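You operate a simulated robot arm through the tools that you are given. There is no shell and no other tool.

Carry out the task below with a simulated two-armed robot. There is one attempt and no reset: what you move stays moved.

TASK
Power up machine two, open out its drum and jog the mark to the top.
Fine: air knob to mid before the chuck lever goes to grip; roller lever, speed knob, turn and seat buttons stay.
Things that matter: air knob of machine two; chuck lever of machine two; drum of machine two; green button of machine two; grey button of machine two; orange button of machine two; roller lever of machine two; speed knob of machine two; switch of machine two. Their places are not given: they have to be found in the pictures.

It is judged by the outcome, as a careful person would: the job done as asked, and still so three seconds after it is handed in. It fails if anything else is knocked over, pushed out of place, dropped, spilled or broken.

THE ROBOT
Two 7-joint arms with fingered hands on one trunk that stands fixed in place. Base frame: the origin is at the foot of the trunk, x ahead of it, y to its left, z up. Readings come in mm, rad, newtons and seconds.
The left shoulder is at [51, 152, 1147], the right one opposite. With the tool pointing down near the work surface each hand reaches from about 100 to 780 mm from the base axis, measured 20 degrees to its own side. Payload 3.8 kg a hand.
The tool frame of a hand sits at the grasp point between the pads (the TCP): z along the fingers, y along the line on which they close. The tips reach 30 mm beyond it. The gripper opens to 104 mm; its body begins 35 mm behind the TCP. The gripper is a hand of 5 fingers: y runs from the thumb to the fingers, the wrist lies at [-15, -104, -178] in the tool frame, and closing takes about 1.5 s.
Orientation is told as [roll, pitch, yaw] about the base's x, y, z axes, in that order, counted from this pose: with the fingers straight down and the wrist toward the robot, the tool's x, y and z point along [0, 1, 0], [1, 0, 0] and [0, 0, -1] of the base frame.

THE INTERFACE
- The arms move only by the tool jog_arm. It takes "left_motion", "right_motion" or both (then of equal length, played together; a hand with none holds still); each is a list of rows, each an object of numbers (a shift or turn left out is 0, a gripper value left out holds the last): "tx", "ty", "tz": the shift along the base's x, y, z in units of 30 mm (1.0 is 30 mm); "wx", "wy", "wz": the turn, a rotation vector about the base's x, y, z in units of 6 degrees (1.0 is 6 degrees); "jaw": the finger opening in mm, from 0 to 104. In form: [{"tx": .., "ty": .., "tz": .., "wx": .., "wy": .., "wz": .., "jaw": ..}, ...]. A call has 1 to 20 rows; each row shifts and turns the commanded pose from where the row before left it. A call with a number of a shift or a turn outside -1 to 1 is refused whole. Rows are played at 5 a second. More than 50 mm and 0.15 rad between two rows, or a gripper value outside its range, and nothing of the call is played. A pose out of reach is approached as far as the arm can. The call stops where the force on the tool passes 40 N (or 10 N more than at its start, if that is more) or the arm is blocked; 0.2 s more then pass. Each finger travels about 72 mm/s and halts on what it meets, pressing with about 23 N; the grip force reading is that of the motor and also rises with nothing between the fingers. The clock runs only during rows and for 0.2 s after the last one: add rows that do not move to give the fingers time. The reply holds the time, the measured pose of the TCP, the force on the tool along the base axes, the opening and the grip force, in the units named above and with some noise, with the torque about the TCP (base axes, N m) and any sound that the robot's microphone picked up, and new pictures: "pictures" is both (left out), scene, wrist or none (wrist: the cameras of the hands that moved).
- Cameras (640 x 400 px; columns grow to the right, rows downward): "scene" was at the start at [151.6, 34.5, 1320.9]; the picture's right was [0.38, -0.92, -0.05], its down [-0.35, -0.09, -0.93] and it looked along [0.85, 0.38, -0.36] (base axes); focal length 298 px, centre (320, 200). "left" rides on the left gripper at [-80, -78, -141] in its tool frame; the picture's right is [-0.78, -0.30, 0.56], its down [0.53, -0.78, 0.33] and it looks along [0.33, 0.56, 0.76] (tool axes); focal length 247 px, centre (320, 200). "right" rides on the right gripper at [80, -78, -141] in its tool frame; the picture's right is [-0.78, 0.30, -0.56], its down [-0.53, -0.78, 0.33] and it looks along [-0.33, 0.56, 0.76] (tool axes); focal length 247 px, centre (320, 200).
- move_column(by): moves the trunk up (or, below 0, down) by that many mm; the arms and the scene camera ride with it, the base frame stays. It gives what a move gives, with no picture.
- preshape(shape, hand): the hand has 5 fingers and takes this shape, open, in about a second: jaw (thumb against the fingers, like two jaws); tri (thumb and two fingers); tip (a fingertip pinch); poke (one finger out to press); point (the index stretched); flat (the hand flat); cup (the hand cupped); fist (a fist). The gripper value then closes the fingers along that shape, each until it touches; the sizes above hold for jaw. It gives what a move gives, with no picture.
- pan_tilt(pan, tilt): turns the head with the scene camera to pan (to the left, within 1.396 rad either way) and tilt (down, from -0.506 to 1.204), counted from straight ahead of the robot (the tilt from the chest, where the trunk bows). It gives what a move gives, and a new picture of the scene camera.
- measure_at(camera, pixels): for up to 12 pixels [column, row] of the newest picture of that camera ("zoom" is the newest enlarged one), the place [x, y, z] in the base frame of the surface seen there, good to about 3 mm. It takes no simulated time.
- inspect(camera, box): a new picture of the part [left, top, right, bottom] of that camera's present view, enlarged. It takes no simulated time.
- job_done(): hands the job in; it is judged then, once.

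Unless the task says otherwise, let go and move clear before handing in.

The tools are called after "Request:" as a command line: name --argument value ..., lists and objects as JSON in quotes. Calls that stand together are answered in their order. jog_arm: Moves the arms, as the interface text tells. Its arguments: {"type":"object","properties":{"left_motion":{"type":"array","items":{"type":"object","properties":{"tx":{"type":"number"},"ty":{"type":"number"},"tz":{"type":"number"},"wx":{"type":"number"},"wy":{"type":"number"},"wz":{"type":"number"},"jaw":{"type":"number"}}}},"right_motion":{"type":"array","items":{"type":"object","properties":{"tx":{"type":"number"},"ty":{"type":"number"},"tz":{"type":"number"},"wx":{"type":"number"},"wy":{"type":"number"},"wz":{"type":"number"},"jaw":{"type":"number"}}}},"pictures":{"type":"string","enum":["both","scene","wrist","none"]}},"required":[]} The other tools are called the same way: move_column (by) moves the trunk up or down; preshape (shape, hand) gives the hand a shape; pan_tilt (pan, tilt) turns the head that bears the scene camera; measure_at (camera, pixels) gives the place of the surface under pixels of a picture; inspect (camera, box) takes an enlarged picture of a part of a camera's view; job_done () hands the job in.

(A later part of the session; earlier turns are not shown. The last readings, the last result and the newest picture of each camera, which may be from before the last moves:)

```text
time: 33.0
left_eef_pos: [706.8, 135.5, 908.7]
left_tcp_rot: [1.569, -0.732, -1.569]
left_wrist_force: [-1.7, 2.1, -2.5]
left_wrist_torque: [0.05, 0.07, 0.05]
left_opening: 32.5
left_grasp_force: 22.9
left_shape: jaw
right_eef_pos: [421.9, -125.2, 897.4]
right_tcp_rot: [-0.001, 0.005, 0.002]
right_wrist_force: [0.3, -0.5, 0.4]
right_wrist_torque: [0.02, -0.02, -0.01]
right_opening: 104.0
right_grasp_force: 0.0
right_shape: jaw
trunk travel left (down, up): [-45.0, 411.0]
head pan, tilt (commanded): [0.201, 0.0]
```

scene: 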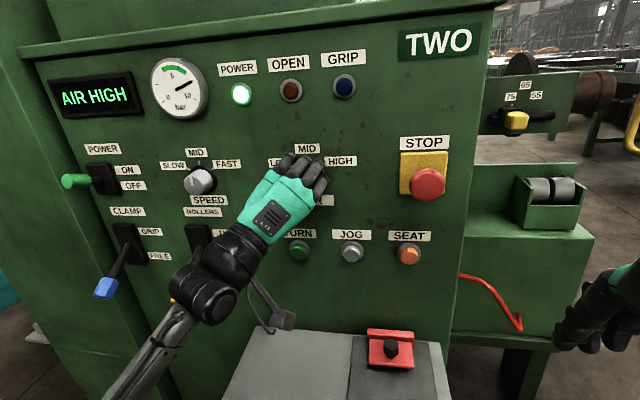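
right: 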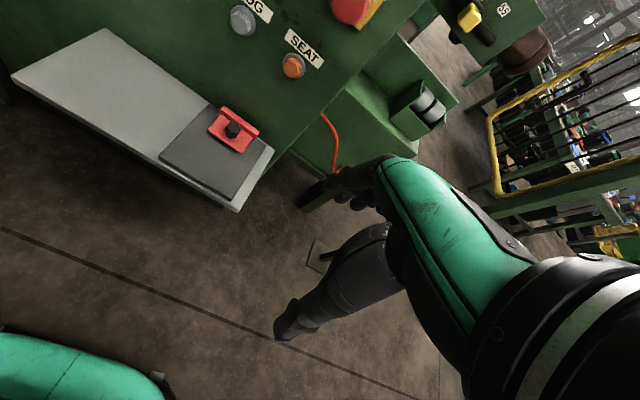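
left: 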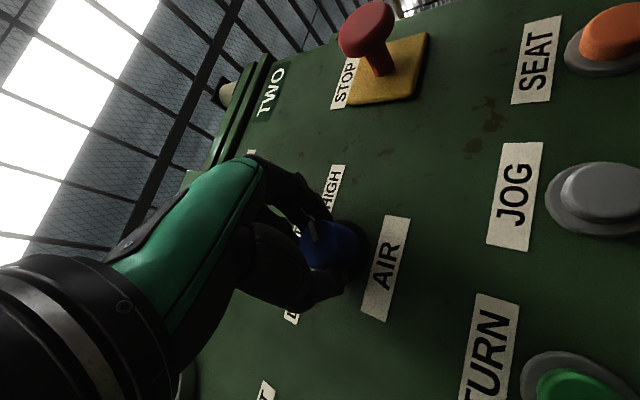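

The knob is gripped at 32.5 mm with 23 N and little side force. I'll turn it counter-clockwise about 48° in small steps.

Request:
jog_arm --left_motion '[{"wx": -0.8, "jaw": 25}, {"wx": -0.8}, {"wx": -0.8}, {"wx": -0.8}, {"wx": -0.8}, {"wx": -0.8}, {"wx": -0.8}, {"wx": -0.8}, {"wx": -0.8}, {"wx": -0.8}, {}]'

```text
time: 35.4
left_eef_pos: [708.3, 135.5, 909.1]
left_tcp_rot: [-1.201, -1.57, 1.198]
left_wrist_force: [-6.0, -1.6, -5.4]
left_wrist_torque: [0.0, 0.18, -0.02]
left_opening: 31.7
left_grasp_force: 23.3
left_shape: jaw
right_eef_pos: [421.9, -126.3, 897.5]
right_tcp_rot: [0.0, 0.002, 0.001]
right_wrist_force: [0.5, 0.2, 1.2]
right_wrist_torque: [0.0, -0.01, 0.01]
right_opening: 103.9
right_grasp_force: 0.1
right_shape: jaw
trunk travel left (down, up): [-45.0, 411.0]
head pan, tilt (commanded): [0.201, 0.0]
```

scene: 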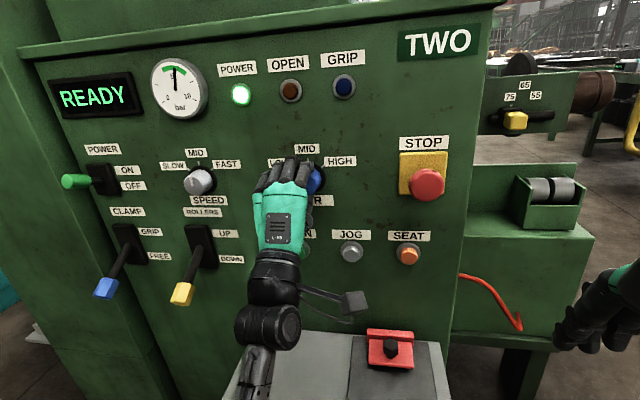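
left: 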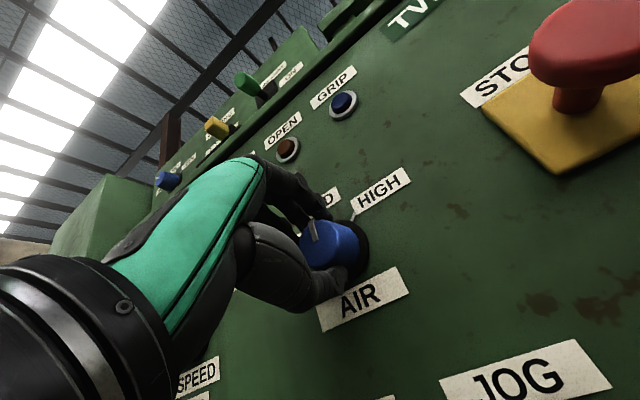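

The display reads READY and the gauge needle is in the green. I'll open the hand and back off to check the pointer.

Request:
jog_arm --left_motion '[{"jaw": 104}, {"jaw": 104}, {"jaw": 104}, {"jaw": 104}, {"jaw": 104}, {"jaw": 104}, {"jaw": 104}, {"jaw": 104}, {"tx": -0.7}, {"tx": -0.7}, {"tx": -0.8}, {"tx": -0.8}, {"tx": -0.8}, {}]'

Request:
inspect --camera "left" --box '[300, 150, 500, 330]'

```text
time: 38.1
left_eef_pos: [614.1, 135.5, 1000.3]
left_tcp_rot: [-3.119, -1.384, 3.124]
left_wrist_force: [-0.7, 0.4, 0.0]
left_wrist_torque: [-0.01, -0.02, 0.03]
left_opening: 103.7
left_grasp_force: 0.1
left_shape: jaw
right_eef_pos: [422.1, -125.6, 893.5]
right_tcp_rot: [0.0, 0.009, 0.0]
right_wrist_force: [0.8, 0.5, -0.2]
right_wrist_torque: [-0.01, 0.04, -0.03]
right_opening: 104.1
right_grasp_force: 0.2
right_shape: jaw
trunk travel left (down, up): [-45.0, 411.0]
head pan, tilt (commanded): [0.201, 0.0]
stopped in row 13 (left hand): the arm was blocked; the commanded pose is now the measured one
```

scene: 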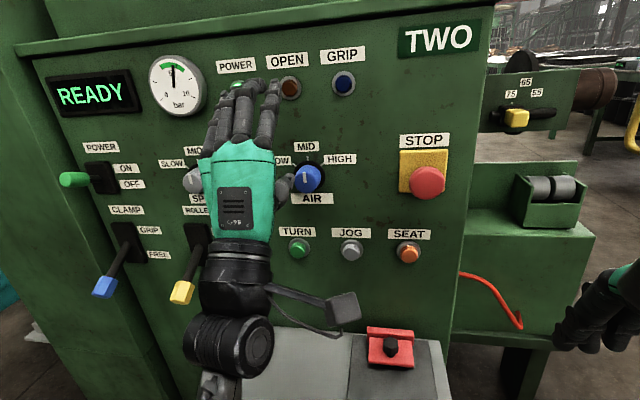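
left: 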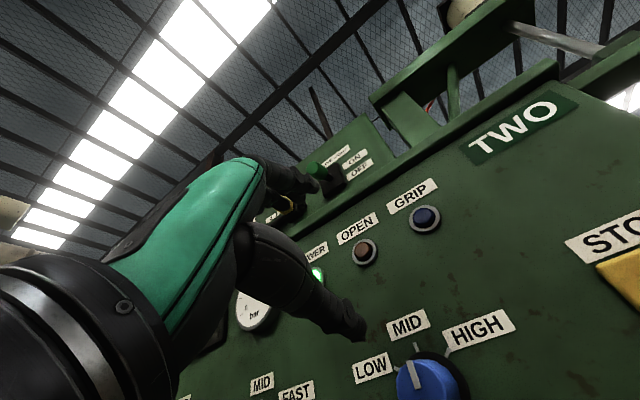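

```text
2.22 times, centred on (400, 240) of left
```

zoom: 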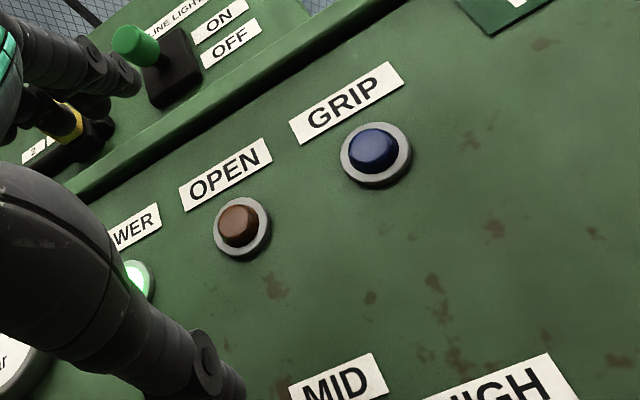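

The air knob now points at MID (307,178) and the display reads READY, but the left arm was blocked while backing off and drifted up to z=1000. I'll look down at the arms to see what touches what.

Request:
pan_tilt --pan 0.1 --tilt 0.9

```text
time: 39.3
left_eef_pos: [611.3, 135.9, 1003.9]
left_tcp_rot: [-3.128, -1.379, 3.128]
left_wrist_force: [-0.3, -0.3, 0.6]
left_wrist_torque: [-0.01, -0.01, 0.02]
left_opening: 104.1
left_grasp_force: 0.1
left_shape: jaw
right_eef_pos: [422.1, -125.2, 897.0]
right_tcp_rot: [0.001, 0.003, 0.0]
right_wrist_force: [-0.9, -0.3, -0.9]
right_wrist_torque: [-0.02, -0.01, -0.01]
right_opening: 104.1
right_grasp_force: 0.1
right_shape: jaw
trunk travel left (down, up): [-45.0, 411.0]
head pan, tilt (commanded): [0.099, 0.901]
```

scene: 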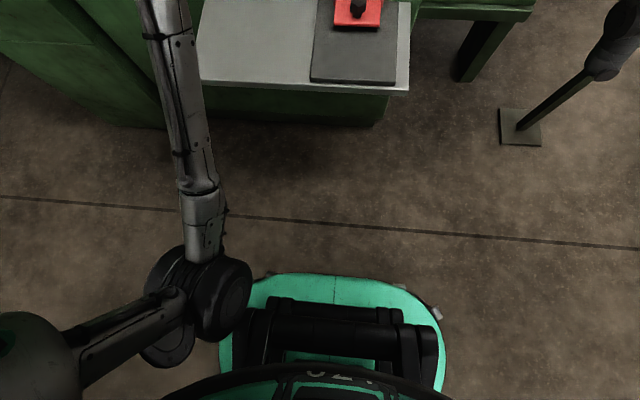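

The left elbow was resting against the robot's own chest, which is why it blocked. I'll swing the left hand outward to the left (y≈538), which frees the elbow, staying clear of the panel.

Request:
jog_arm --left_motion '[{"ty": 0.9, "wy": -0.13}, {"ty": 0.9, "wy": -0.13}, {"ty": 0.9, "wy": -0.13}, {"ty": 0.9, "wy": -0.13}, {"ty": 0.9, "wy": -0.13, "tx": -0.1}, {"ty": 0.9, "wy": -0.13, "tx": -0.2}, {"ty": 0.9, "wy": -0.13, "tx": -0.2}, {"ty": 0.9, "wy": -0.13, "tx": -0.2}, {"ty": 0.9, "wy": -0.13, "tx": -0.2}, {"ty": 0.9, "wy": -0.13, "tx": -0.2}, {"ty": 0.9, "wy": -0.13, "tx": -0.2}, {"ty": 0.9, "wy": -0.13, "tx": -0.2}, {"ty": 0.9, "wy": -0.13, "tx": -0.2}, {"ty": 0.9, "wy": -0.13, "tx": -0.2}, {"ty": 0.8}, {}]' --pictures "wrist"

Request:
pan_tilt --pan 0.5 --tilt 0.1

```text
time: 42.7
left_eef_pos: [555.0, 539.0, 1000.6]
left_tcp_rot: [-3.136, -1.195, 3.138]
left_wrist_force: [0.7, 0.7, 0.5]
left_wrist_torque: [-0.01, 0.03, 0.0]
left_opening: 104.1
left_grasp_force: 0.1
left_shape: jaw
right_eef_pos: [421.8, -124.8, 896.8]
right_tcp_rot: [0.001, 0.003, 0.0]
right_wrist_force: [-0.4, -0.6, 0.7]
right_wrist_torque: [0.05, 0.02, 0.03]
right_opening: 103.9
right_grasp_force: 0.1
right_shape: jaw
trunk travel left (down, up): [-45.0, 411.0]
head pan, tilt (commanded): [0.099, 0.901]
```

left: 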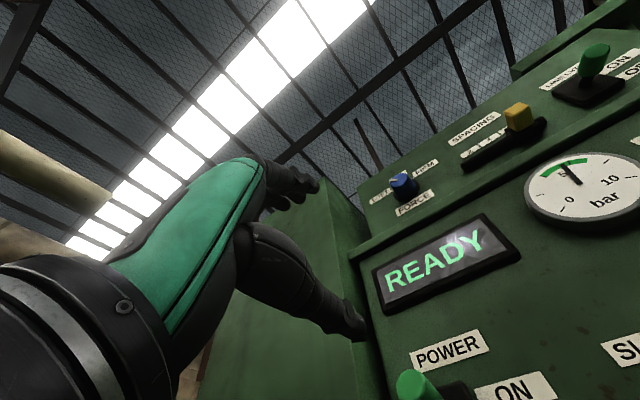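

```text
time: 43.8
left_eef_pos: [555.7, 537.8, 999.6]
left_tcp_rot: [-3.134, -1.196, 3.138]
left_wrist_force: [0.1, 0.4, 0.6]
left_wrist_torque: [0.01, -0.03, 0.0]
left_opening: 103.8
left_grasp_force: 0.0
left_shape: jaw
right_eef_pos: [422.7, -125.0, 896.5]
right_tcp_rot: [0.0, 0.002, -0.001]
right_wrist_force: [0.1, 0.1, 0.5]
right_wrist_torque: [-0.03, 0.01, -0.03]
right_opening: 104.2
right_grasp_force: 0.0
right_shape: jaw
trunk travel left (down, up): [-45.0, 411.0]
head pan, tilt (commanded): [0.499, 0.099]
```

scene: 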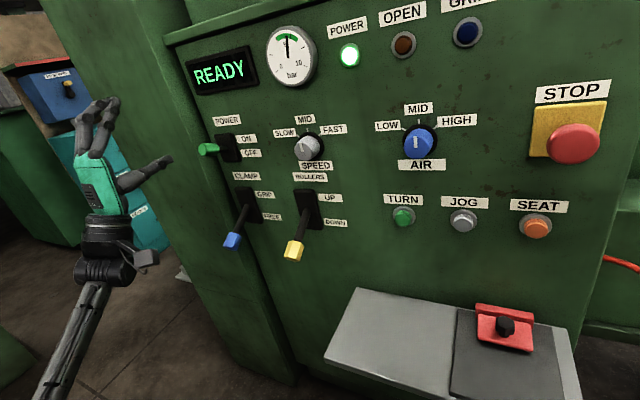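

The left hand is at (555,538,1000), tilted about 21° upward (pitch past −90°), and the air knob clearly reads MID. I'll lower the hand to the clamp lever's height while levelling it.

Request:
jog_arm --left_motion '[{"tz": -0.9, "wy": 0.35}, {"tz": -0.9, "wy": 0.35}, {"tz": -0.9, "wy": 0.35}, {"tz": -0.9, "wy": 0.35}, {"tz": -0.9, "wy": 0.35}, {"tz": -0.9, "wy": 0.35}, {"tz": -0.9, "wy": 0.35}, {"tz": -0.9, "wy": 0.35}, {"tz": -0.9, "wy": 0.35}, {"tz": -0.9, "wy": 0.35}, {}]'

```text
time: 46.2
left_eef_pos: [555.2, 538.1, 728.7]
left_tcp_rot: [-2.977, -1.562, 2.98]
left_wrist_force: [0.1, 0.5, 0.2]
left_wrist_torque: [0.02, -0.02, -0.01]
left_opening: 103.7
left_grasp_force: 0.0
left_shape: jaw
right_eef_pos: [421.3, -125.2, 896.8]
right_tcp_rot: [0.0, 0.003, 0.0]
right_wrist_force: [0.4, -0.7, 0.2]
right_wrist_torque: [0.02, -0.01, -0.04]
right_opening: 103.9
right_grasp_force: 0.1
right_shape: jaw
trunk travel left (down, up): [-45.0, 411.0]
head pan, tilt (commanded): [0.499, 0.099]
```

scene: 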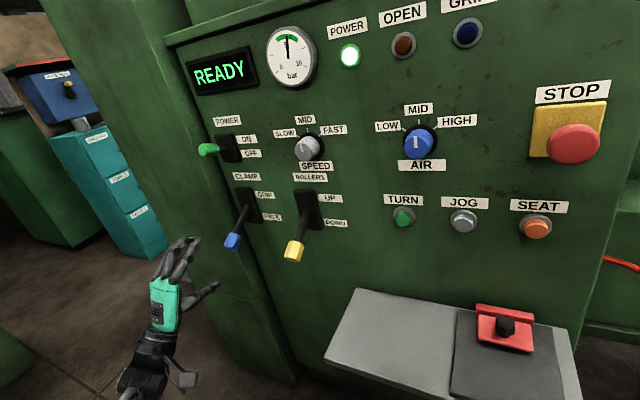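
left: 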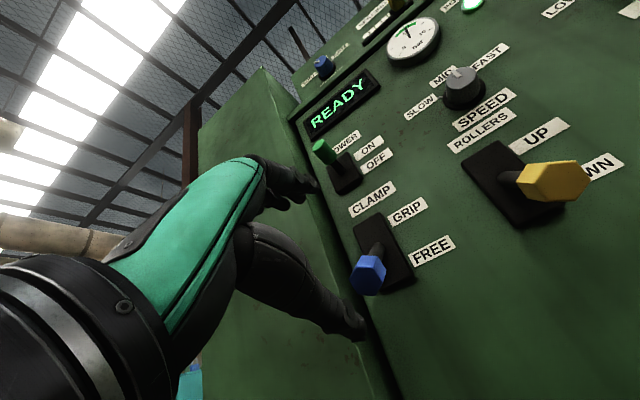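

The clamp handle (367,275 in the wrist view) is ahead of the hand. I'll measure it before moving in.

Request:
measure_at --camera "left" --pixels '[[367, 275], [360, 285], [375, 263], [378, 250]]'

Request:
measure_at --camera "scene" --pixels '[[232, 241], [237, 236], [243, 218], [294, 252]]'

```text
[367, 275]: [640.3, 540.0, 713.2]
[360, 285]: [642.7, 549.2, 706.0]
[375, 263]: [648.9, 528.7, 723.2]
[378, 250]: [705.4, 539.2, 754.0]
```

```text
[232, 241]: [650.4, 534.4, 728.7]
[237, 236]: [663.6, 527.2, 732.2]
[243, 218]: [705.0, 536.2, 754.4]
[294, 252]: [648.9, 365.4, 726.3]
```

The handle's end face is at about (641,540,714), lever sloping up to the pivot near (738,540,768). I'll move forward so the handle lies between thumb and fingers at about (655,540,721).

Request:
jog_arm --left_motion '[{"tx": 0.67, "tz": -0.05}, {"tx": 0.67, "tz": -0.05}, {"tx": 0.67, "tz": -0.05}, {"tx": 0.67, "tz": -0.05}, {"tx": 0.67, "tz": -0.05, "ty": 0.05}, {}]'

```text
time: 47.6
left_eef_pos: [655.5, 539.4, 721.4]
left_tcp_rot: [-3.014, -1.562, 3.016]
left_wrist_force: [-0.7, -0.7, -0.9]
left_wrist_torque: [0.02, -0.03, 0.01]
left_opening: 104.1
left_grasp_force: 0.1
left_shape: jaw
right_eef_pos: [422.4, -125.6, 896.6]
right_tcp_rot: [-0.001, 0.004, 0.0]
right_wrist_force: [0.7, 0.6, -0.7]
right_wrist_torque: [-0.02, -0.02, -0.02]
right_opening: 103.9
right_grasp_force: 0.2
right_shape: jaw
trunk travel left (down, up): [-45.0, 411.0]
head pan, tilt (commanded): [0.499, 0.099]
```

scene: 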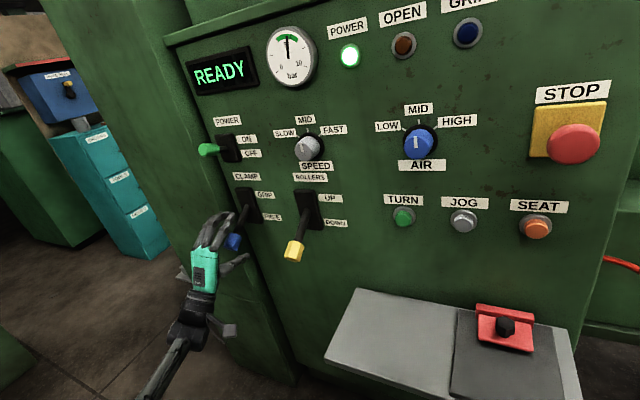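
left: 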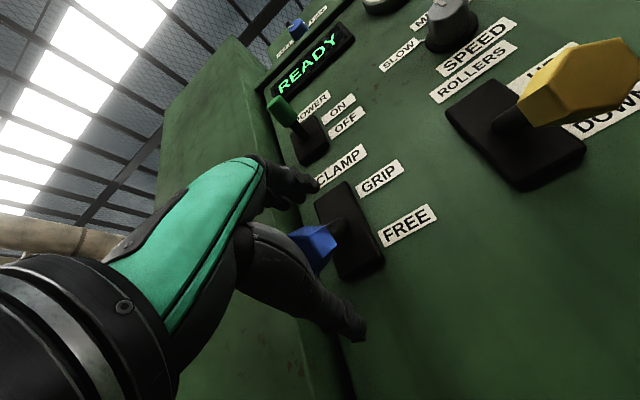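

The blue handle is between thumb and fingers in both views, and the yellow lever is well clear. I'll close on it.

Request:
jog_arm --left_motion '[{"jaw": 15}, {"jaw": 15}, {"jaw": 15}, {"jaw": 15}, {"jaw": 15}, {"jaw": 15}, {"jaw": 15}, {"jaw": 15}]'

```text
time: 49.4
left_eef_pos: [655.6, 538.7, 723.0]
left_tcp_rot: [-3.061, -1.559, 3.064]
left_wrist_force: [-9.2, -4.9, -2.2]
left_wrist_torque: [0.08, -0.45, -0.08]
left_opening: 29.5
left_grasp_force: 23.5
left_shape: jaw
right_eef_pos: [420.9, -126.5, 896.9]
right_tcp_rot: [0.0, 0.002, 0.0]
right_wrist_force: [0.4, -0.4, -0.3]
right_wrist_torque: [-0.01, 0.0, 0.04]
right_opening: 103.7
right_grasp_force: 0.1
right_shape: jaw
trunk travel left (down, up): [-45.0, 411.0]
head pan, tilt (commanded): [0.499, 0.099]
```

scene: 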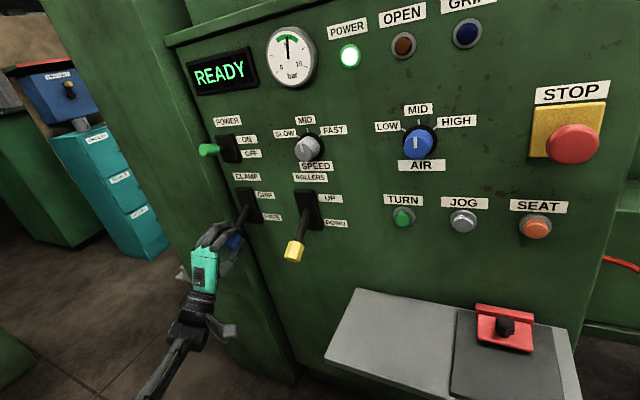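
left: 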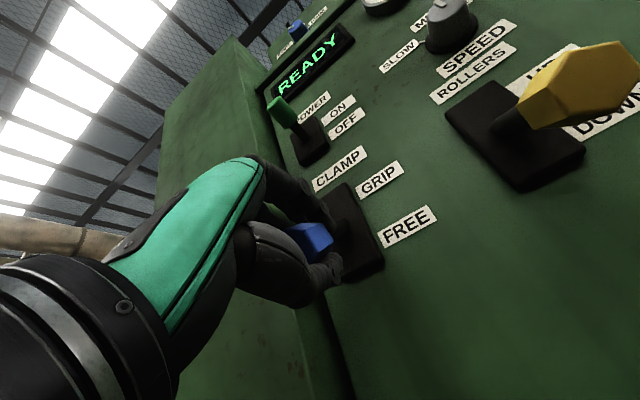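

The clamp handle is gripped (29.5 mm, 23 N) and air is at MID, READY. I'll raise the lever along its arc about its pivot toward GRIP.

Request:
jog_arm --left_motion '[{"tx": -0.12, "tz": 0.24, "wy": 0.5}, {"tx": -0.1, "tz": 0.25, "wy": 0.5}, {"tx": -0.077, "tz": 0.253, "wy": 0.5}, {"tx": -0.053, "tz": 0.26, "wy": 0.5}, {"tx": -0.037, "tz": 0.27, "wy": 0.5}, {"tx": -0.01, "tz": 0.263, "wy": 0.5}, {"tx": 0.01, "tz": 0.263, "wy": 0.5}, {"tx": 0.037, "tz": 0.27, "wy": 0.5}, {"tx": 0.053, "tz": 0.26, "wy": 0.5}, {"tx": 0.077, "tz": 0.253, "wy": 0.5}, {"tx": 0.1, "tz": 0.25, "wy": 0.5}, {}]'

```text
time: 52.0
left_eef_pos: [653.5, 539.2, 803.0]
left_tcp_rot: [-0.001, -0.996, 0.003]
left_wrist_force: [16.8, -9.9, -12.7]
left_wrist_torque: [0.03, 0.41, -0.14]
left_opening: 25.4
left_grasp_force: 22.8
left_shape: jaw
right_eef_pos: [426.0, -125.1, 893.0]
right_tcp_rot: [0.0, 0.007, -0.002]
right_wrist_force: [0.9, -0.6, -0.1]
right_wrist_torque: [-0.03, -0.03, 0.0]
right_opening: 103.7
right_grasp_force: 0.0
right_shape: jaw
trunk travel left (down, up): [-45.0, 411.0]
head pan, tilt (commanded): [0.499, 0.099]
```

scene: 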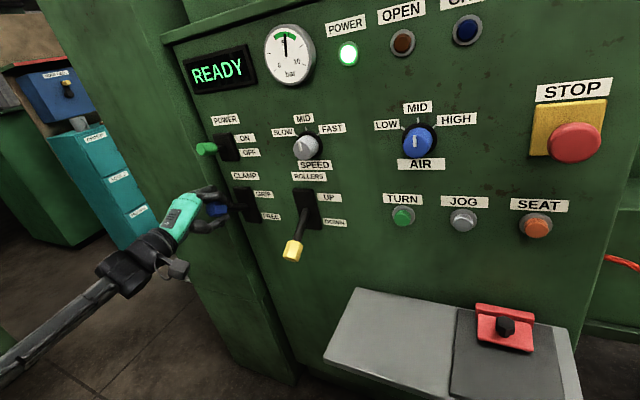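
left: 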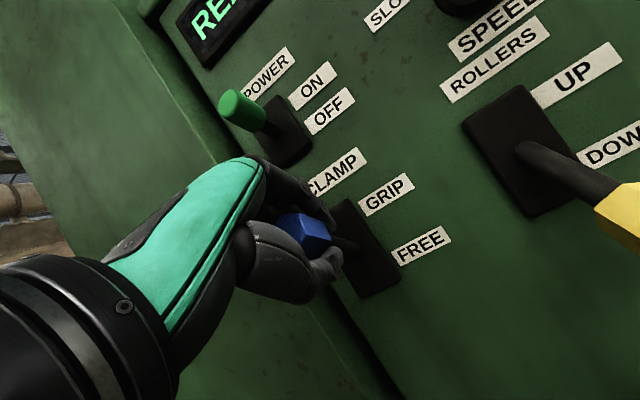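

No click yet, and the tool feels +17 N in x and −13 N in z, so the lever isn't over. I'll measure where the handle is now.

Request:
inspect --camera "left" --box '[220, 130, 460, 310]'

Request:
measure_at --camera "left" --pixels '[[315, 235], [295, 235], [340, 242], [350, 247], [308, 228], [345, 205], [375, 285]]'

Request:
inspect --camera "scene" --box '[170, 120, 290, 250]'

```text
2.22 times, centred on (340, 220) of left
```

zoom: 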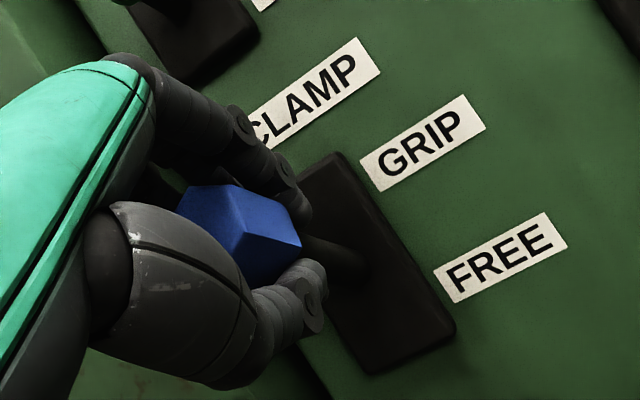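

```text
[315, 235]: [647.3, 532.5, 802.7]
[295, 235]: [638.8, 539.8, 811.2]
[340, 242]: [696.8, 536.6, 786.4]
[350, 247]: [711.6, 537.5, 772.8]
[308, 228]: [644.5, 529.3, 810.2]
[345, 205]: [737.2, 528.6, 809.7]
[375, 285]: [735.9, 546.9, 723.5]
```

```text
3.08 times, centred on (230, 185) of scene
```

zoom: 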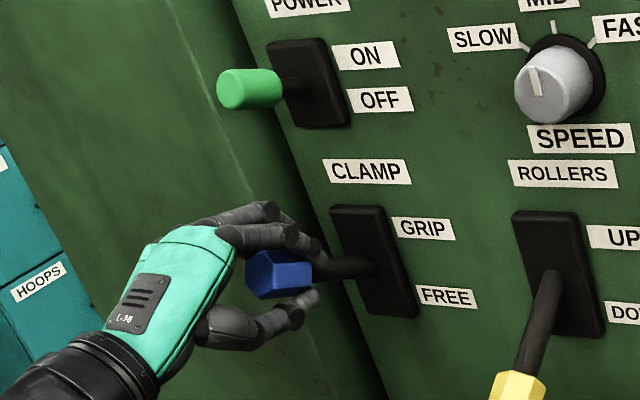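

The handle is at about (645,538,802), roughly +22°, nearly at GRIP. I'll continue a little further along the arc.

Request:
jog_arm --left_motion '[{"tx": 0.2, "tz": 0.2, "wy": 0.3}, {"tx": 0.15, "tz": 0.22, "wy": 0.4}, {"tx": 0.15, "tz": 0.22, "wy": 0.4}, {}]'

```text
time: 53.0
left_eef_pos: [666.3, 540.1, 820.9]
left_tcp_rot: [-0.003, -0.881, 0.007]
left_wrist_force: [-18.0, -6.4, -25.8]
left_wrist_torque: [-0.08, 0.43, -0.08]
left_opening: 29.8
left_grasp_force: 22.8
left_shape: jaw
right_eef_pos: [421.9, -123.9, 896.7]
right_tcp_rot: [-0.002, 0.003, -0.002]
right_wrist_force: [0.4, -0.3, 0.0]
right_wrist_torque: [0.01, -0.03, -0.01]
right_opening: 104.0
right_grasp_force: 0.0
right_shape: jaw
trunk travel left (down, up): [-45.0, 411.0]
head pan, tilt (commanded): [0.499, 0.099]
```

scene: 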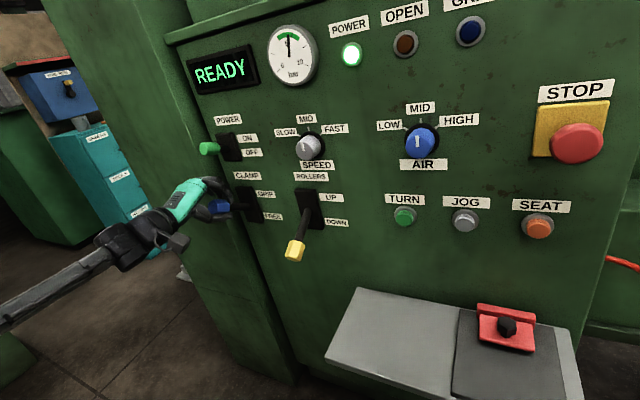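
left: 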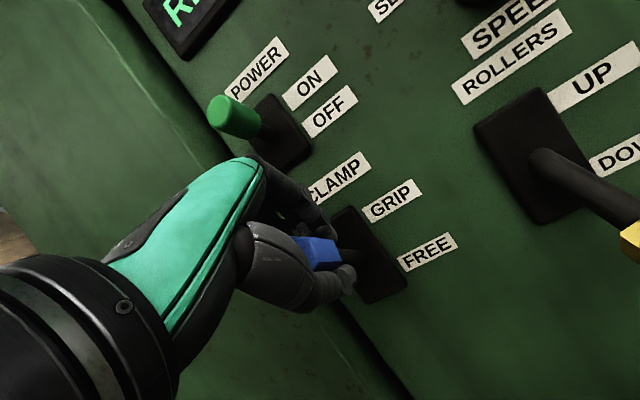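

Forces rose to −18/−26 N, so the lever may be at its upper stop, but no click was heard and the display still says READY. I'll look closely at the lever's position.

Request:
inspect --camera "left" --box '[220, 130, 460, 310]'

Request:
inspect --camera "scene" --box '[170, 120, 290, 250]'

Request:
measure_at --camera "left" --pixels '[[305, 248], [320, 250], [330, 253], [345, 254], [355, 257], [365, 260], [318, 240]]'

```text
2.22 times, centred on (340, 220) of left
```

zoom: 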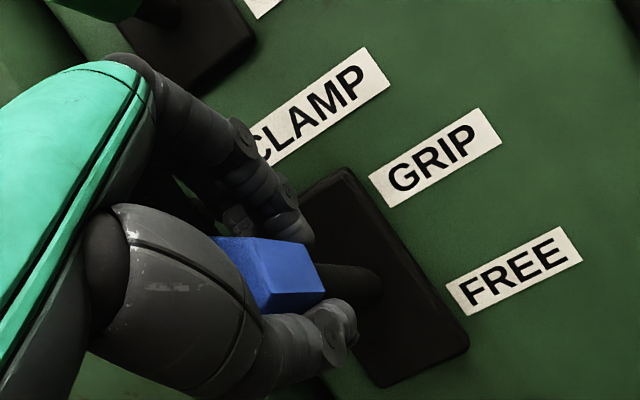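

```text
3.08 times, centred on (230, 185) of scene
```

zoom: 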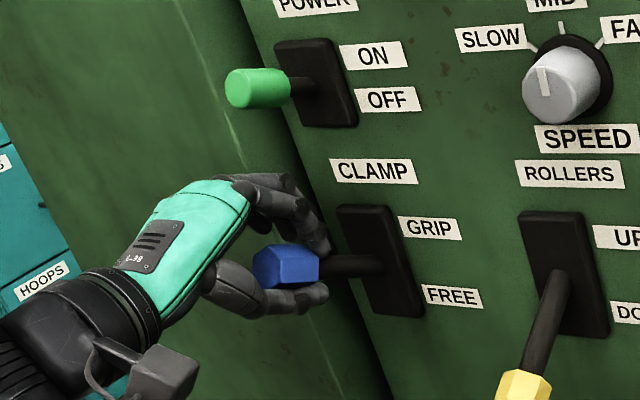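

```text
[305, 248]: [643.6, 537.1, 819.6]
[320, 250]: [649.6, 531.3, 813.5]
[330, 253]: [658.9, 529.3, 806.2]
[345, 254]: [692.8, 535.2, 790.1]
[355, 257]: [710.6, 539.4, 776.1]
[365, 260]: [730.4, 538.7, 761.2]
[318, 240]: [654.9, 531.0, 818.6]
```

The lever now stands at about +31°, mirroring where it started, but the OPEN and GRIP lamps are still dark. I'll press a little further and watch the reply.

Request:
jog_arm --left_motion '[{"tx": 0.12, "tz": 0.12, "wy": 0.5}, {"tx": 0.12, "tz": 0.12, "wy": 0.5}, {}, {}]'

```text
time: 53.8
left_eef_pos: [666.6, 540.5, 815.6]
left_tcp_rot: [0.003, -0.793, -0.004]
left_wrist_force: [-13.6, -9.7, -20.6]
left_wrist_torque: [-0.07, 0.13, -0.01]
left_opening: 28.0
left_grasp_force: 23.2
left_shape: jaw
left hand out of reach, approached as far as the arm can: row 2
right_eef_pos: [422.4, -125.7, 896.2]
right_tcp_rot: [-0.001, 0.003, -0.004]
right_wrist_force: [-0.9, 0.3, -0.4]
right_wrist_torque: [0.04, -0.03, 0.03]
right_opening: 103.9
right_grasp_force: 0.0
right_shape: jaw
trunk travel left (down, up): [-45.0, 411.0]
head pan, tilt (commanded): [0.499, 0.099]
stopped in row 3 (left hand): the force on the tool passed its limit at 43 N (the readings are from after the stop); the commanded pose is now the measured one
```

scene: 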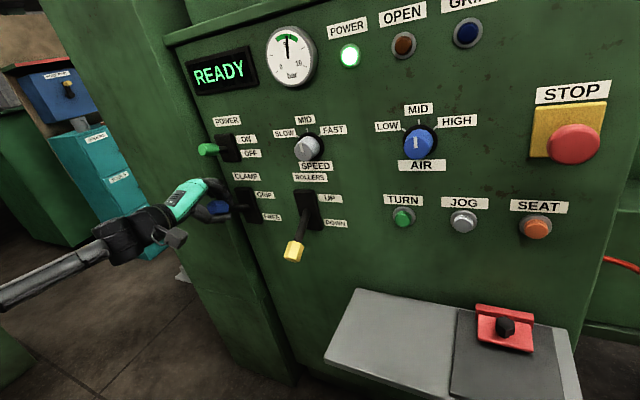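
left: 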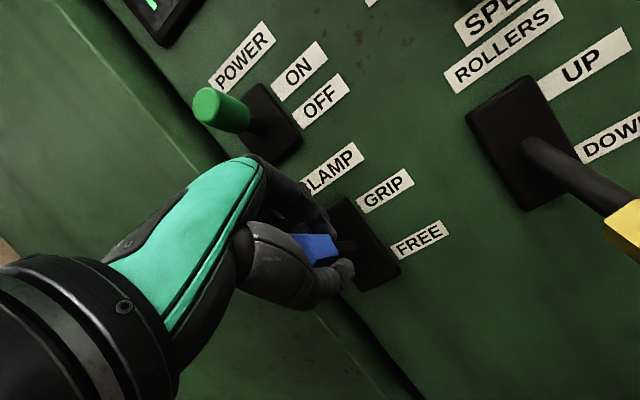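

The push stopped at 43 N, so the lever is against its upper stop. I'll let go and see whether the lever stays and what the lamps do.

Request:
jog_arm --left_motion '[{"jaw": 104}, {"jaw": 104}, {"jaw": 104}, {"jaw": 104}, {"jaw": 104}, {"jaw": 104}, {"jaw": 104}, {"jaw": 104}]'

Request:
inspect --camera "scene" --box '[170, 120, 290, 250]'

```text
time: 55.6
left_eef_pos: [667.6, 540.4, 824.3]
left_tcp_rot: [0.007, -0.807, -0.003]
left_wrist_force: [0.2, 0.4, 0.0]
left_wrist_torque: [0.0, 0.01, -0.02]
left_opening: 103.6
left_grasp_force: 0.1
left_shape: jaw
right_eef_pos: [421.6, -124.9, 896.5]
right_tcp_rot: [0.001, 0.003, -0.001]
right_wrist_force: [0.2, 0.1, 0.7]
right_wrist_torque: [0.02, 0.0, -0.02]
right_opening: 103.9
right_grasp_force: 0.1
right_shape: jaw
trunk travel left (down, up): [-45.0, 411.0]
head pan, tilt (commanded): [0.499, 0.099]
```

scene: 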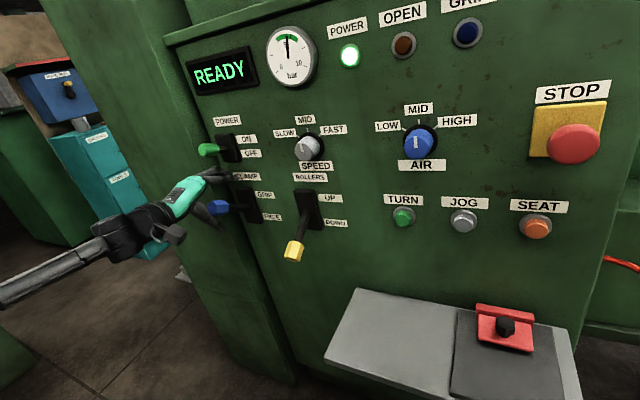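
left: 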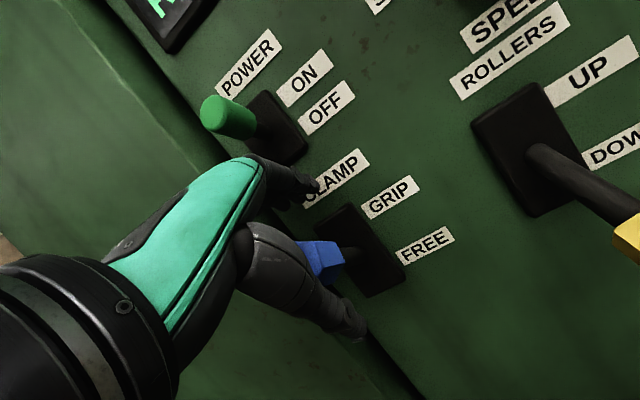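

```text
3.08 times, centred on (230, 185) of scene
```

zoom: 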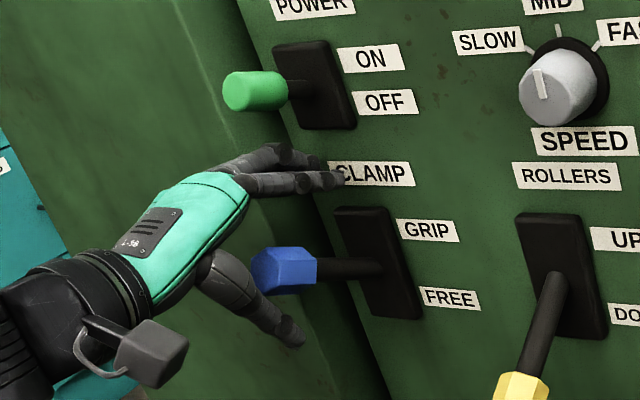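

The lever stays up by itself, yet READY remains and the lamps are dark. I'll measure the lever's angle precisely and check the lamps.

Request:
measure_at --camera "left" --pixels '[[320, 258], [332, 262], [312, 255], [342, 253], [352, 255], [362, 258]]'

Request:
measure_at --camera "scene" --pixels '[[211, 206], [218, 207], [225, 207], [236, 208], [205, 149], [213, 148], [222, 148]]'

Request:
inspect --camera "scene" --box '[160, 0, 500, 200]'

```text
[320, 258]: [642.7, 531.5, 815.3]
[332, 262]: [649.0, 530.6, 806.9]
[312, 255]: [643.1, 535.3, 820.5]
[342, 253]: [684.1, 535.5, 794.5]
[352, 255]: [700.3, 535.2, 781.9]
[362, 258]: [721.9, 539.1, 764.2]
```

```text
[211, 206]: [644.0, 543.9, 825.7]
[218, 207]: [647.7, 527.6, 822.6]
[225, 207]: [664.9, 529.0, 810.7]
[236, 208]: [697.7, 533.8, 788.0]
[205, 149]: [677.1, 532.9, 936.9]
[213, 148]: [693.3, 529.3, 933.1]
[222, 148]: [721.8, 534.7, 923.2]
```

```text
1.88 times, centred on (330, 100) of scene
```

zoom: 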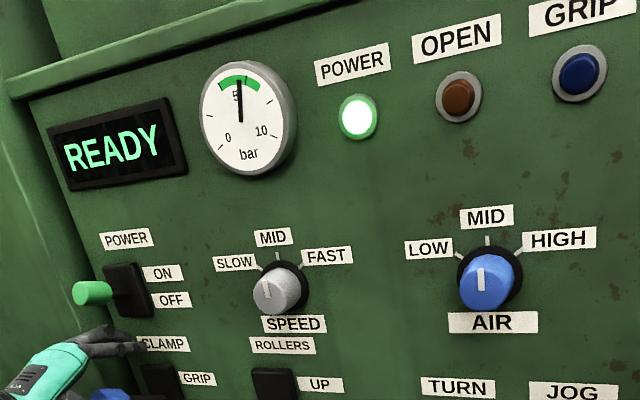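

The lever sits at about +28°, fully over to GRIP. I'll withdraw the left hand carefully and then watch the lamps and drum, as the drum may need time.

Request:
jog_arm --left_motion '[{"tx": -0.7, "tz": 0.22}, {"tx": -0.7, "tz": 0.22}, {"tx": -0.7, "tz": 0.22}, {"tx": -0.7, "tz": 0.22}, {"tx": -0.7, "tz": 0.1}, {"tx": -0.7}, {}]' --pictures "wrist"

Request:
pan_tilt --pan 0.1 --tilt 0.0

```text
time: 57.2
left_eef_pos: [542.3, 541.0, 851.6]
left_tcp_rot: [0.007, -0.807, -0.003]
left_wrist_force: [-0.9, 0.1, -0.4]
left_wrist_torque: [-0.01, 0.01, -0.02]
left_opening: 103.7
left_grasp_force: 0.1
left_shape: jaw
right_eef_pos: [421.7, -125.8, 897.1]
right_tcp_rot: [0.0, 0.004, 0.0]
right_wrist_force: [0.3, -0.7, -0.1]
right_wrist_torque: [-0.01, 0.01, -0.02]
right_opening: 103.7
right_grasp_force: 0.0
right_shape: jaw
trunk travel left (down, up): [-45.0, 411.0]
head pan, tilt (commanded): [0.499, 0.099]
```

left: 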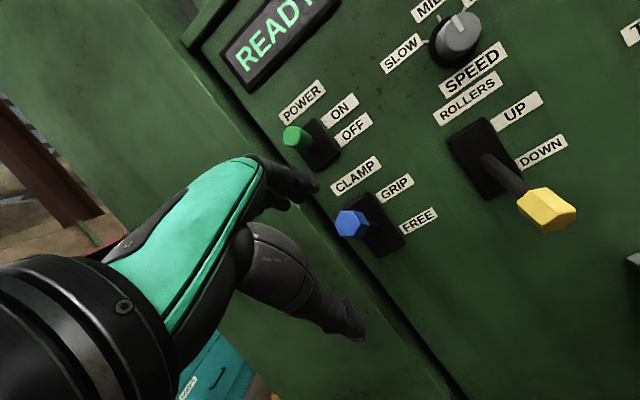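

```text
time: 58.1
left_eef_pos: [543.0, 540.9, 851.2]
left_tcp_rot: [0.005, -0.807, -0.004]
left_wrist_force: [1.0, 0.4, 0.0]
left_wrist_torque: [0.02, 0.03, 0.0]
left_opening: 103.7
left_grasp_force: 0.0
left_shape: jaw
right_eef_pos: [421.1, -124.7, 895.9]
right_tcp_rot: [0.0, 0.004, 0.002]
right_wrist_force: [0.3, -0.3, 0.1]
right_wrist_torque: [-0.01, -0.01, 0.01]
right_opening: 103.6
right_grasp_force: 0.1
right_shape: jaw
trunk travel left (down, up): [-45.0, 411.0]
head pan, tilt (commanded): [0.099, 0.0]
```

scene: 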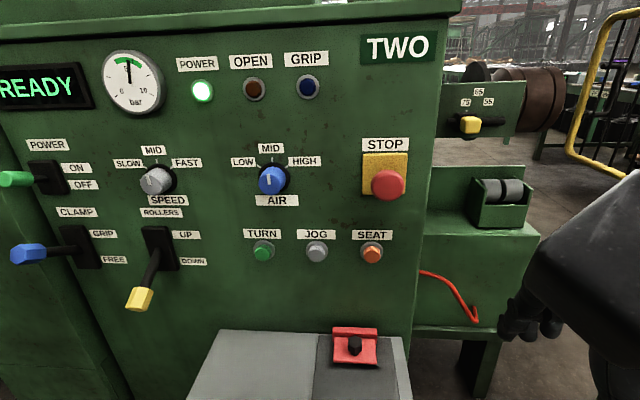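

Both levers stay up; READY still shows. I'll enlarge the drum, which now looks different at (530,95).

Request:
inspect --camera "scene" --box '[430, 40, 600, 150]'

Request:
measure_at --camera "scene" --pixels '[[530, 70], [530, 90], [530, 125], [505, 90], [555, 95], [475, 70]]'

```text
3.64 times, centred on (515, 95) of scene
```

zoom: 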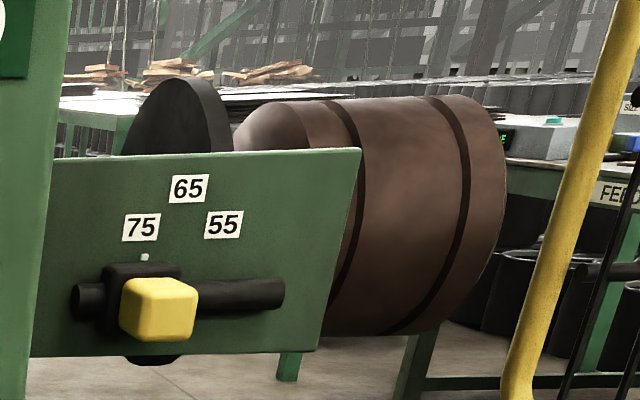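

```text
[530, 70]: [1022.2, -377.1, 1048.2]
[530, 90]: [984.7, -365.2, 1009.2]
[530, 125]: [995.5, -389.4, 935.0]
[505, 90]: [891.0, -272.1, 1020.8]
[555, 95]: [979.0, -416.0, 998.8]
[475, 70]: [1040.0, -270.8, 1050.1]
```

The drum has grown: its near surface is now at x≈985 versus 1022 before, so it's opening out. I'll wait a little and check whether it's still moving and whether the lamps change.

Request:
jog_arm --left_motion '[{}, {}, {}, {}, {}, {}, {}, {}, {}, {}]' --pictures "scene"

Request:
inspect --camera "scene" --box '[430, 40, 600, 150]'

Request:
measure_at --camera "scene" --pixels '[[530, 70], [530, 90], [530, 125], [505, 90], [555, 95], [475, 70]]'

```text
time: 60.3
left_eef_pos: [542.0, 541.0, 852.9]
left_tcp_rot: [0.005, -0.807, -0.004]
left_wrist_force: [0.4, -0.3, 0.9]
left_wrist_torque: [0.0, -0.01, -0.01]
left_opening: 103.6
left_grasp_force: 0.0
left_shape: jaw
right_eef_pos: [421.7, -124.7, 896.6]
right_tcp_rot: [0.001, 0.002, -0.001]
right_wrist_force: [-0.2, 1.0, -0.6]
right_wrist_torque: [0.03, -0.02, 0.03]
right_opening: 103.6
right_grasp_force: 0.0
right_shape: jaw
trunk travel left (down, up): [-45.0, 411.0]
head pan, tilt (commanded): [0.099, 0.0]
```

scene: 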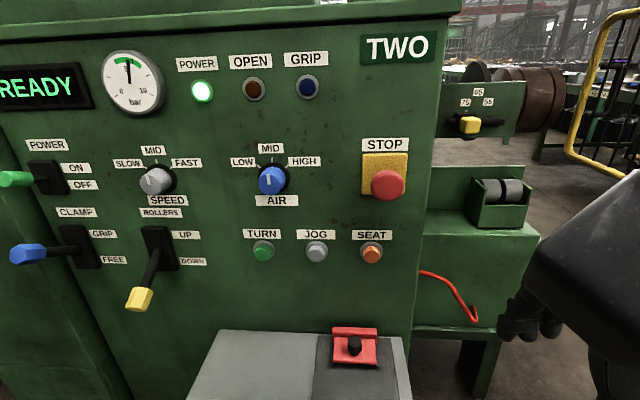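

```text
3.64 times, centred on (515, 95) of scene
```

zoom: 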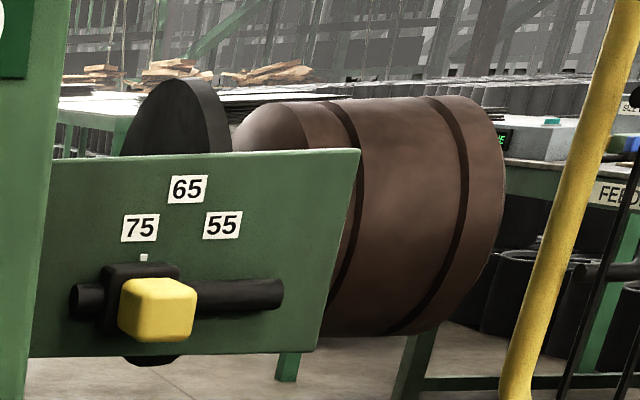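

```text
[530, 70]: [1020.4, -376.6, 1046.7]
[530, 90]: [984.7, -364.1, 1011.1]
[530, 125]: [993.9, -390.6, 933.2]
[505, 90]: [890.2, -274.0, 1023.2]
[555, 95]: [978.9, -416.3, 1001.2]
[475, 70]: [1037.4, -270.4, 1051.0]
```

The drum is fully opened and steady (near surface x≈985, no change over 2 s); no mark is visible on its near side yet. Next I'll shape the left hand for poking to press JOG.

Request:
preshape --shape "poke" --hand "left"

Request:
inspect --camera "left" --box '[0, 0, 640, 400]'

Request:
pan_tilt --pan 0.6 --tilt 0.1

```text
time: 61.2
left_eef_pos: [541.3, 540.9, 852.6]
left_tcp_rot: [0.005, -0.807, -0.004]
left_wrist_force: [0.1, 0.3, -0.2]
left_wrist_torque: [-0.02, 0.0, 0.03]
left_opening: 0.1
left_grasp_force: 0.0
left_shape: poke
right_eef_pos: [422.2, -124.4, 897.1]
right_tcp_rot: [0.0, 0.002, 0.0]
right_wrist_force: [1.0, 0.5, -0.5]
right_wrist_torque: [0.0, 0.01, 0.01]
right_opening: 103.8
right_grasp_force: 0.0
right_shape: jaw
trunk travel left (down, up): [-45.0, 411.0]
head pan, tilt (commanded): [0.099, 0.0]
```

```text
1.00 times, centred on (320, 200) of left (not enlarged: the box is as wide or as high as the picture)
```

zoom: 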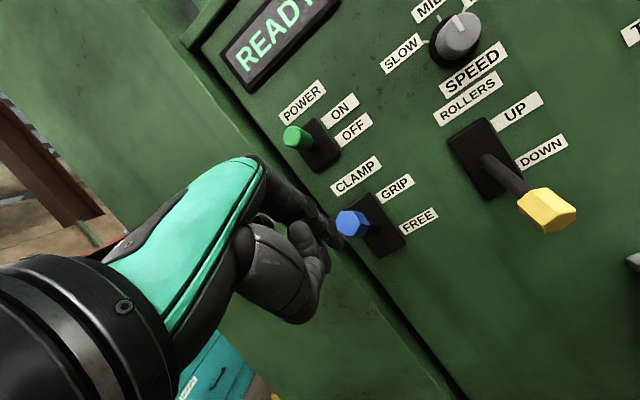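

```text
time: 62.1
left_eef_pos: [541.8, 540.8, 851.5]
left_tcp_rot: [0.006, -0.807, -0.004]
left_wrist_force: [0.3, -0.3, -1.5]
left_wrist_torque: [0.0, 0.0, 0.01]
left_opening: 0.0
left_grasp_force: 0.0
left_shape: poke
right_eef_pos: [421.1, -125.2, 895.9]
right_tcp_rot: [0.001, 0.004, -0.001]
right_wrist_force: [-0.3, 0.4, 0.1]
right_wrist_torque: [-0.02, 0.01, 0.0]
right_opening: 103.8
right_grasp_force: 0.0
right_shape: jaw
trunk travel left (down, up): [-45.0, 411.0]
head pan, tilt (commanded): [0.6, 0.099]
```

scene: 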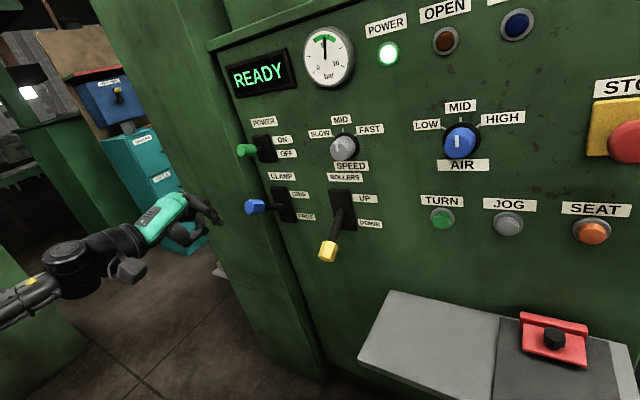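

The poking finger's tip is at about (338,240) in the wrist view and (218,220) in the scene. I'll measure it against the tool point.

Request:
inspect --camera "left" --box '[220, 130, 400, 280]'

Request:
measure_at --camera "zoom" --pixels '[[410, 285], [400, 275], [390, 290], [370, 265], [340, 240], [300, 215], [420, 290], [355, 300]]'

Request:
measure_at --camera "scene" --pixels '[[218, 220], [216, 217], [212, 212], [205, 206], [198, 200]]'

```text
2.67 times, centred on (310, 205) of left
```

zoom: 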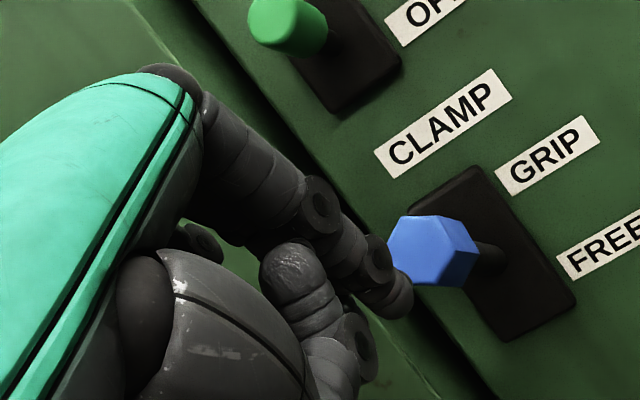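

```text
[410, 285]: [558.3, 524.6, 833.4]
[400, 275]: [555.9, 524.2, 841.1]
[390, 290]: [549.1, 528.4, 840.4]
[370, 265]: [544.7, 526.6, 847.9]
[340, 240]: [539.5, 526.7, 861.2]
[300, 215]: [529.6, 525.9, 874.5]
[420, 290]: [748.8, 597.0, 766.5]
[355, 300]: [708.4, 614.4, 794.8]
```

```text
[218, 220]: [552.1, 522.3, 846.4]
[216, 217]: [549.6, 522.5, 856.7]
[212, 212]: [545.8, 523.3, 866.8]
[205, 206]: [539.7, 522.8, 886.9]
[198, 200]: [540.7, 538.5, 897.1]
```

The poke tip sits about 30 mm ahead of the tool point and ~12 mm to its index side. I'll carry the left hand across at z≈840, pointing slightly down and 30° to the right to keep the elbow off the chest, stopping short of JOG at (731,67,777).

Request:
jog_arm --left_motion '[{"tx": 0.23, "ty": -0.935, "tz": -0.02, "wy": -0.96}, {"tx": 0.23, "ty": -0.935, "tz": -0.02, "wy": -0.96}, {"tx": 0.23, "ty": -0.935, "tz": -0.02, "wy": -0.96}, {"tx": 0.23, "ty": -0.935, "tz": -0.02, "wy": -0.96}, {"tx": 0.23, "ty": -0.935, "tz": -0.02, "wy": -0.96}, {"tx": 0.23, "ty": -0.935, "tz": -0.02, "wz": -1}, {"tx": 0.23, "ty": -0.935, "tz": -0.02, "wz": -1}, {"tx": 0.23, "ty": -0.935, "tz": -0.02, "wz": -1}, {"tx": 0.23, "ty": -0.935, "tz": -0.02, "wz": -1}, {"tx": 0.23, "ty": -0.935, "tz": -0.02, "wz": -1}, {"tx": 0.23, "ty": -0.935, "tz": -0.02}, {"tx": 0.23, "ty": -0.935, "tz": -0.02}, {"tx": 0.23, "ty": -0.935, "tz": -0.02}, {"tx": 0.23, "ty": -0.935, "tz": -0.02}, {"tx": 0.23, "ty": -0.935, "tz": -0.02}, {"tx": 0.23, "ty": -0.935, "tz": -0.02}, {}]' --pictures "wrist"

Request:
pan_tilt --pan 0.0 --tilt 0.1

```text
time: 65.7
left_eef_pos: [651.1, 91.4, 844.6]
left_tcp_rot: [0.01, -1.308, -0.53]
left_wrist_force: [0.4, -0.5, -0.2]
left_wrist_torque: [0.01, -0.01, 0.0]
left_opening: 0.0
left_grasp_force: 0.1
left_shape: poke
right_eef_pos: [421.2, -125.6, 897.0]
right_tcp_rot: [0.0, 0.003, 0.0]
right_wrist_force: [0.3, -0.3, 0.2]
right_wrist_torque: [-0.01, -0.04, 0.0]
right_opening: 103.9
right_grasp_force: 0.0
right_shape: jaw
trunk travel left (down, up): [-45.0, 411.0]
head pan, tilt (commanded): [0.6, 0.099]
```

left: 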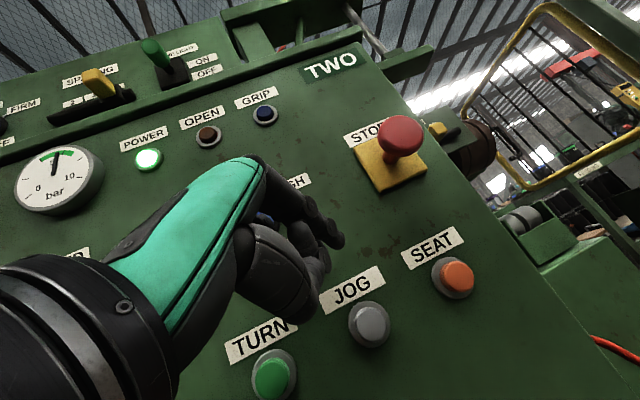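

```text
time: 66.7
left_eef_pos: [651.1, 92.8, 842.5]
left_tcp_rot: [0.01, -1.31, -0.529]
left_wrist_force: [0.0, 0.0, 0.3]
left_wrist_torque: [-0.02, -0.01, 0.05]
left_opening: 0.0
left_grasp_force: 0.0
left_shape: poke
right_eef_pos: [421.3, -126.4, 897.0]
right_tcp_rot: [0.001, 0.004, 0.001]
right_wrist_force: [-0.2, 0.9, -0.6]
right_wrist_torque: [-0.01, 0.03, -0.01]
right_opening: 103.8
right_grasp_force: 0.1
right_shape: jaw
trunk travel left (down, up): [-45.0, 411.0]
head pan, tilt (commanded): [0.0, 0.099]
```

scene: 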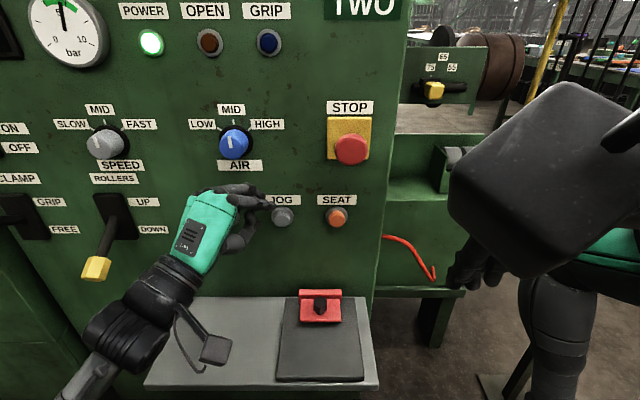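

The scene shows both the JOG button (283,216) and the drum (490,65). I'll measure the fingertip and the button from the wrist camera to line them up.

Request:
measure_at --camera "left" --pixels '[[338, 240], [335, 236], [330, 228], [369, 324], [369, 330], [380, 322], [460, 278], [270, 378]]'

Request:
inspect --camera "scene" --box '[430, 20, 550, 120]'

```text
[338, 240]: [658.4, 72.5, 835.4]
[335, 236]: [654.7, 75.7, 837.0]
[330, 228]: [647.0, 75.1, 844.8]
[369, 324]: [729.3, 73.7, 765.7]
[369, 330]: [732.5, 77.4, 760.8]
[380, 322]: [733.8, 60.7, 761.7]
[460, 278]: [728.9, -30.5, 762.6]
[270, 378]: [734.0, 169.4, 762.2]
```

```text
4.00 times, centred on (490, 70) of scene
```

zoom: 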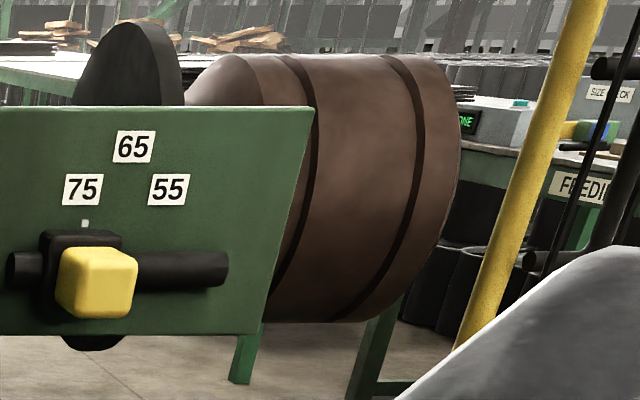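

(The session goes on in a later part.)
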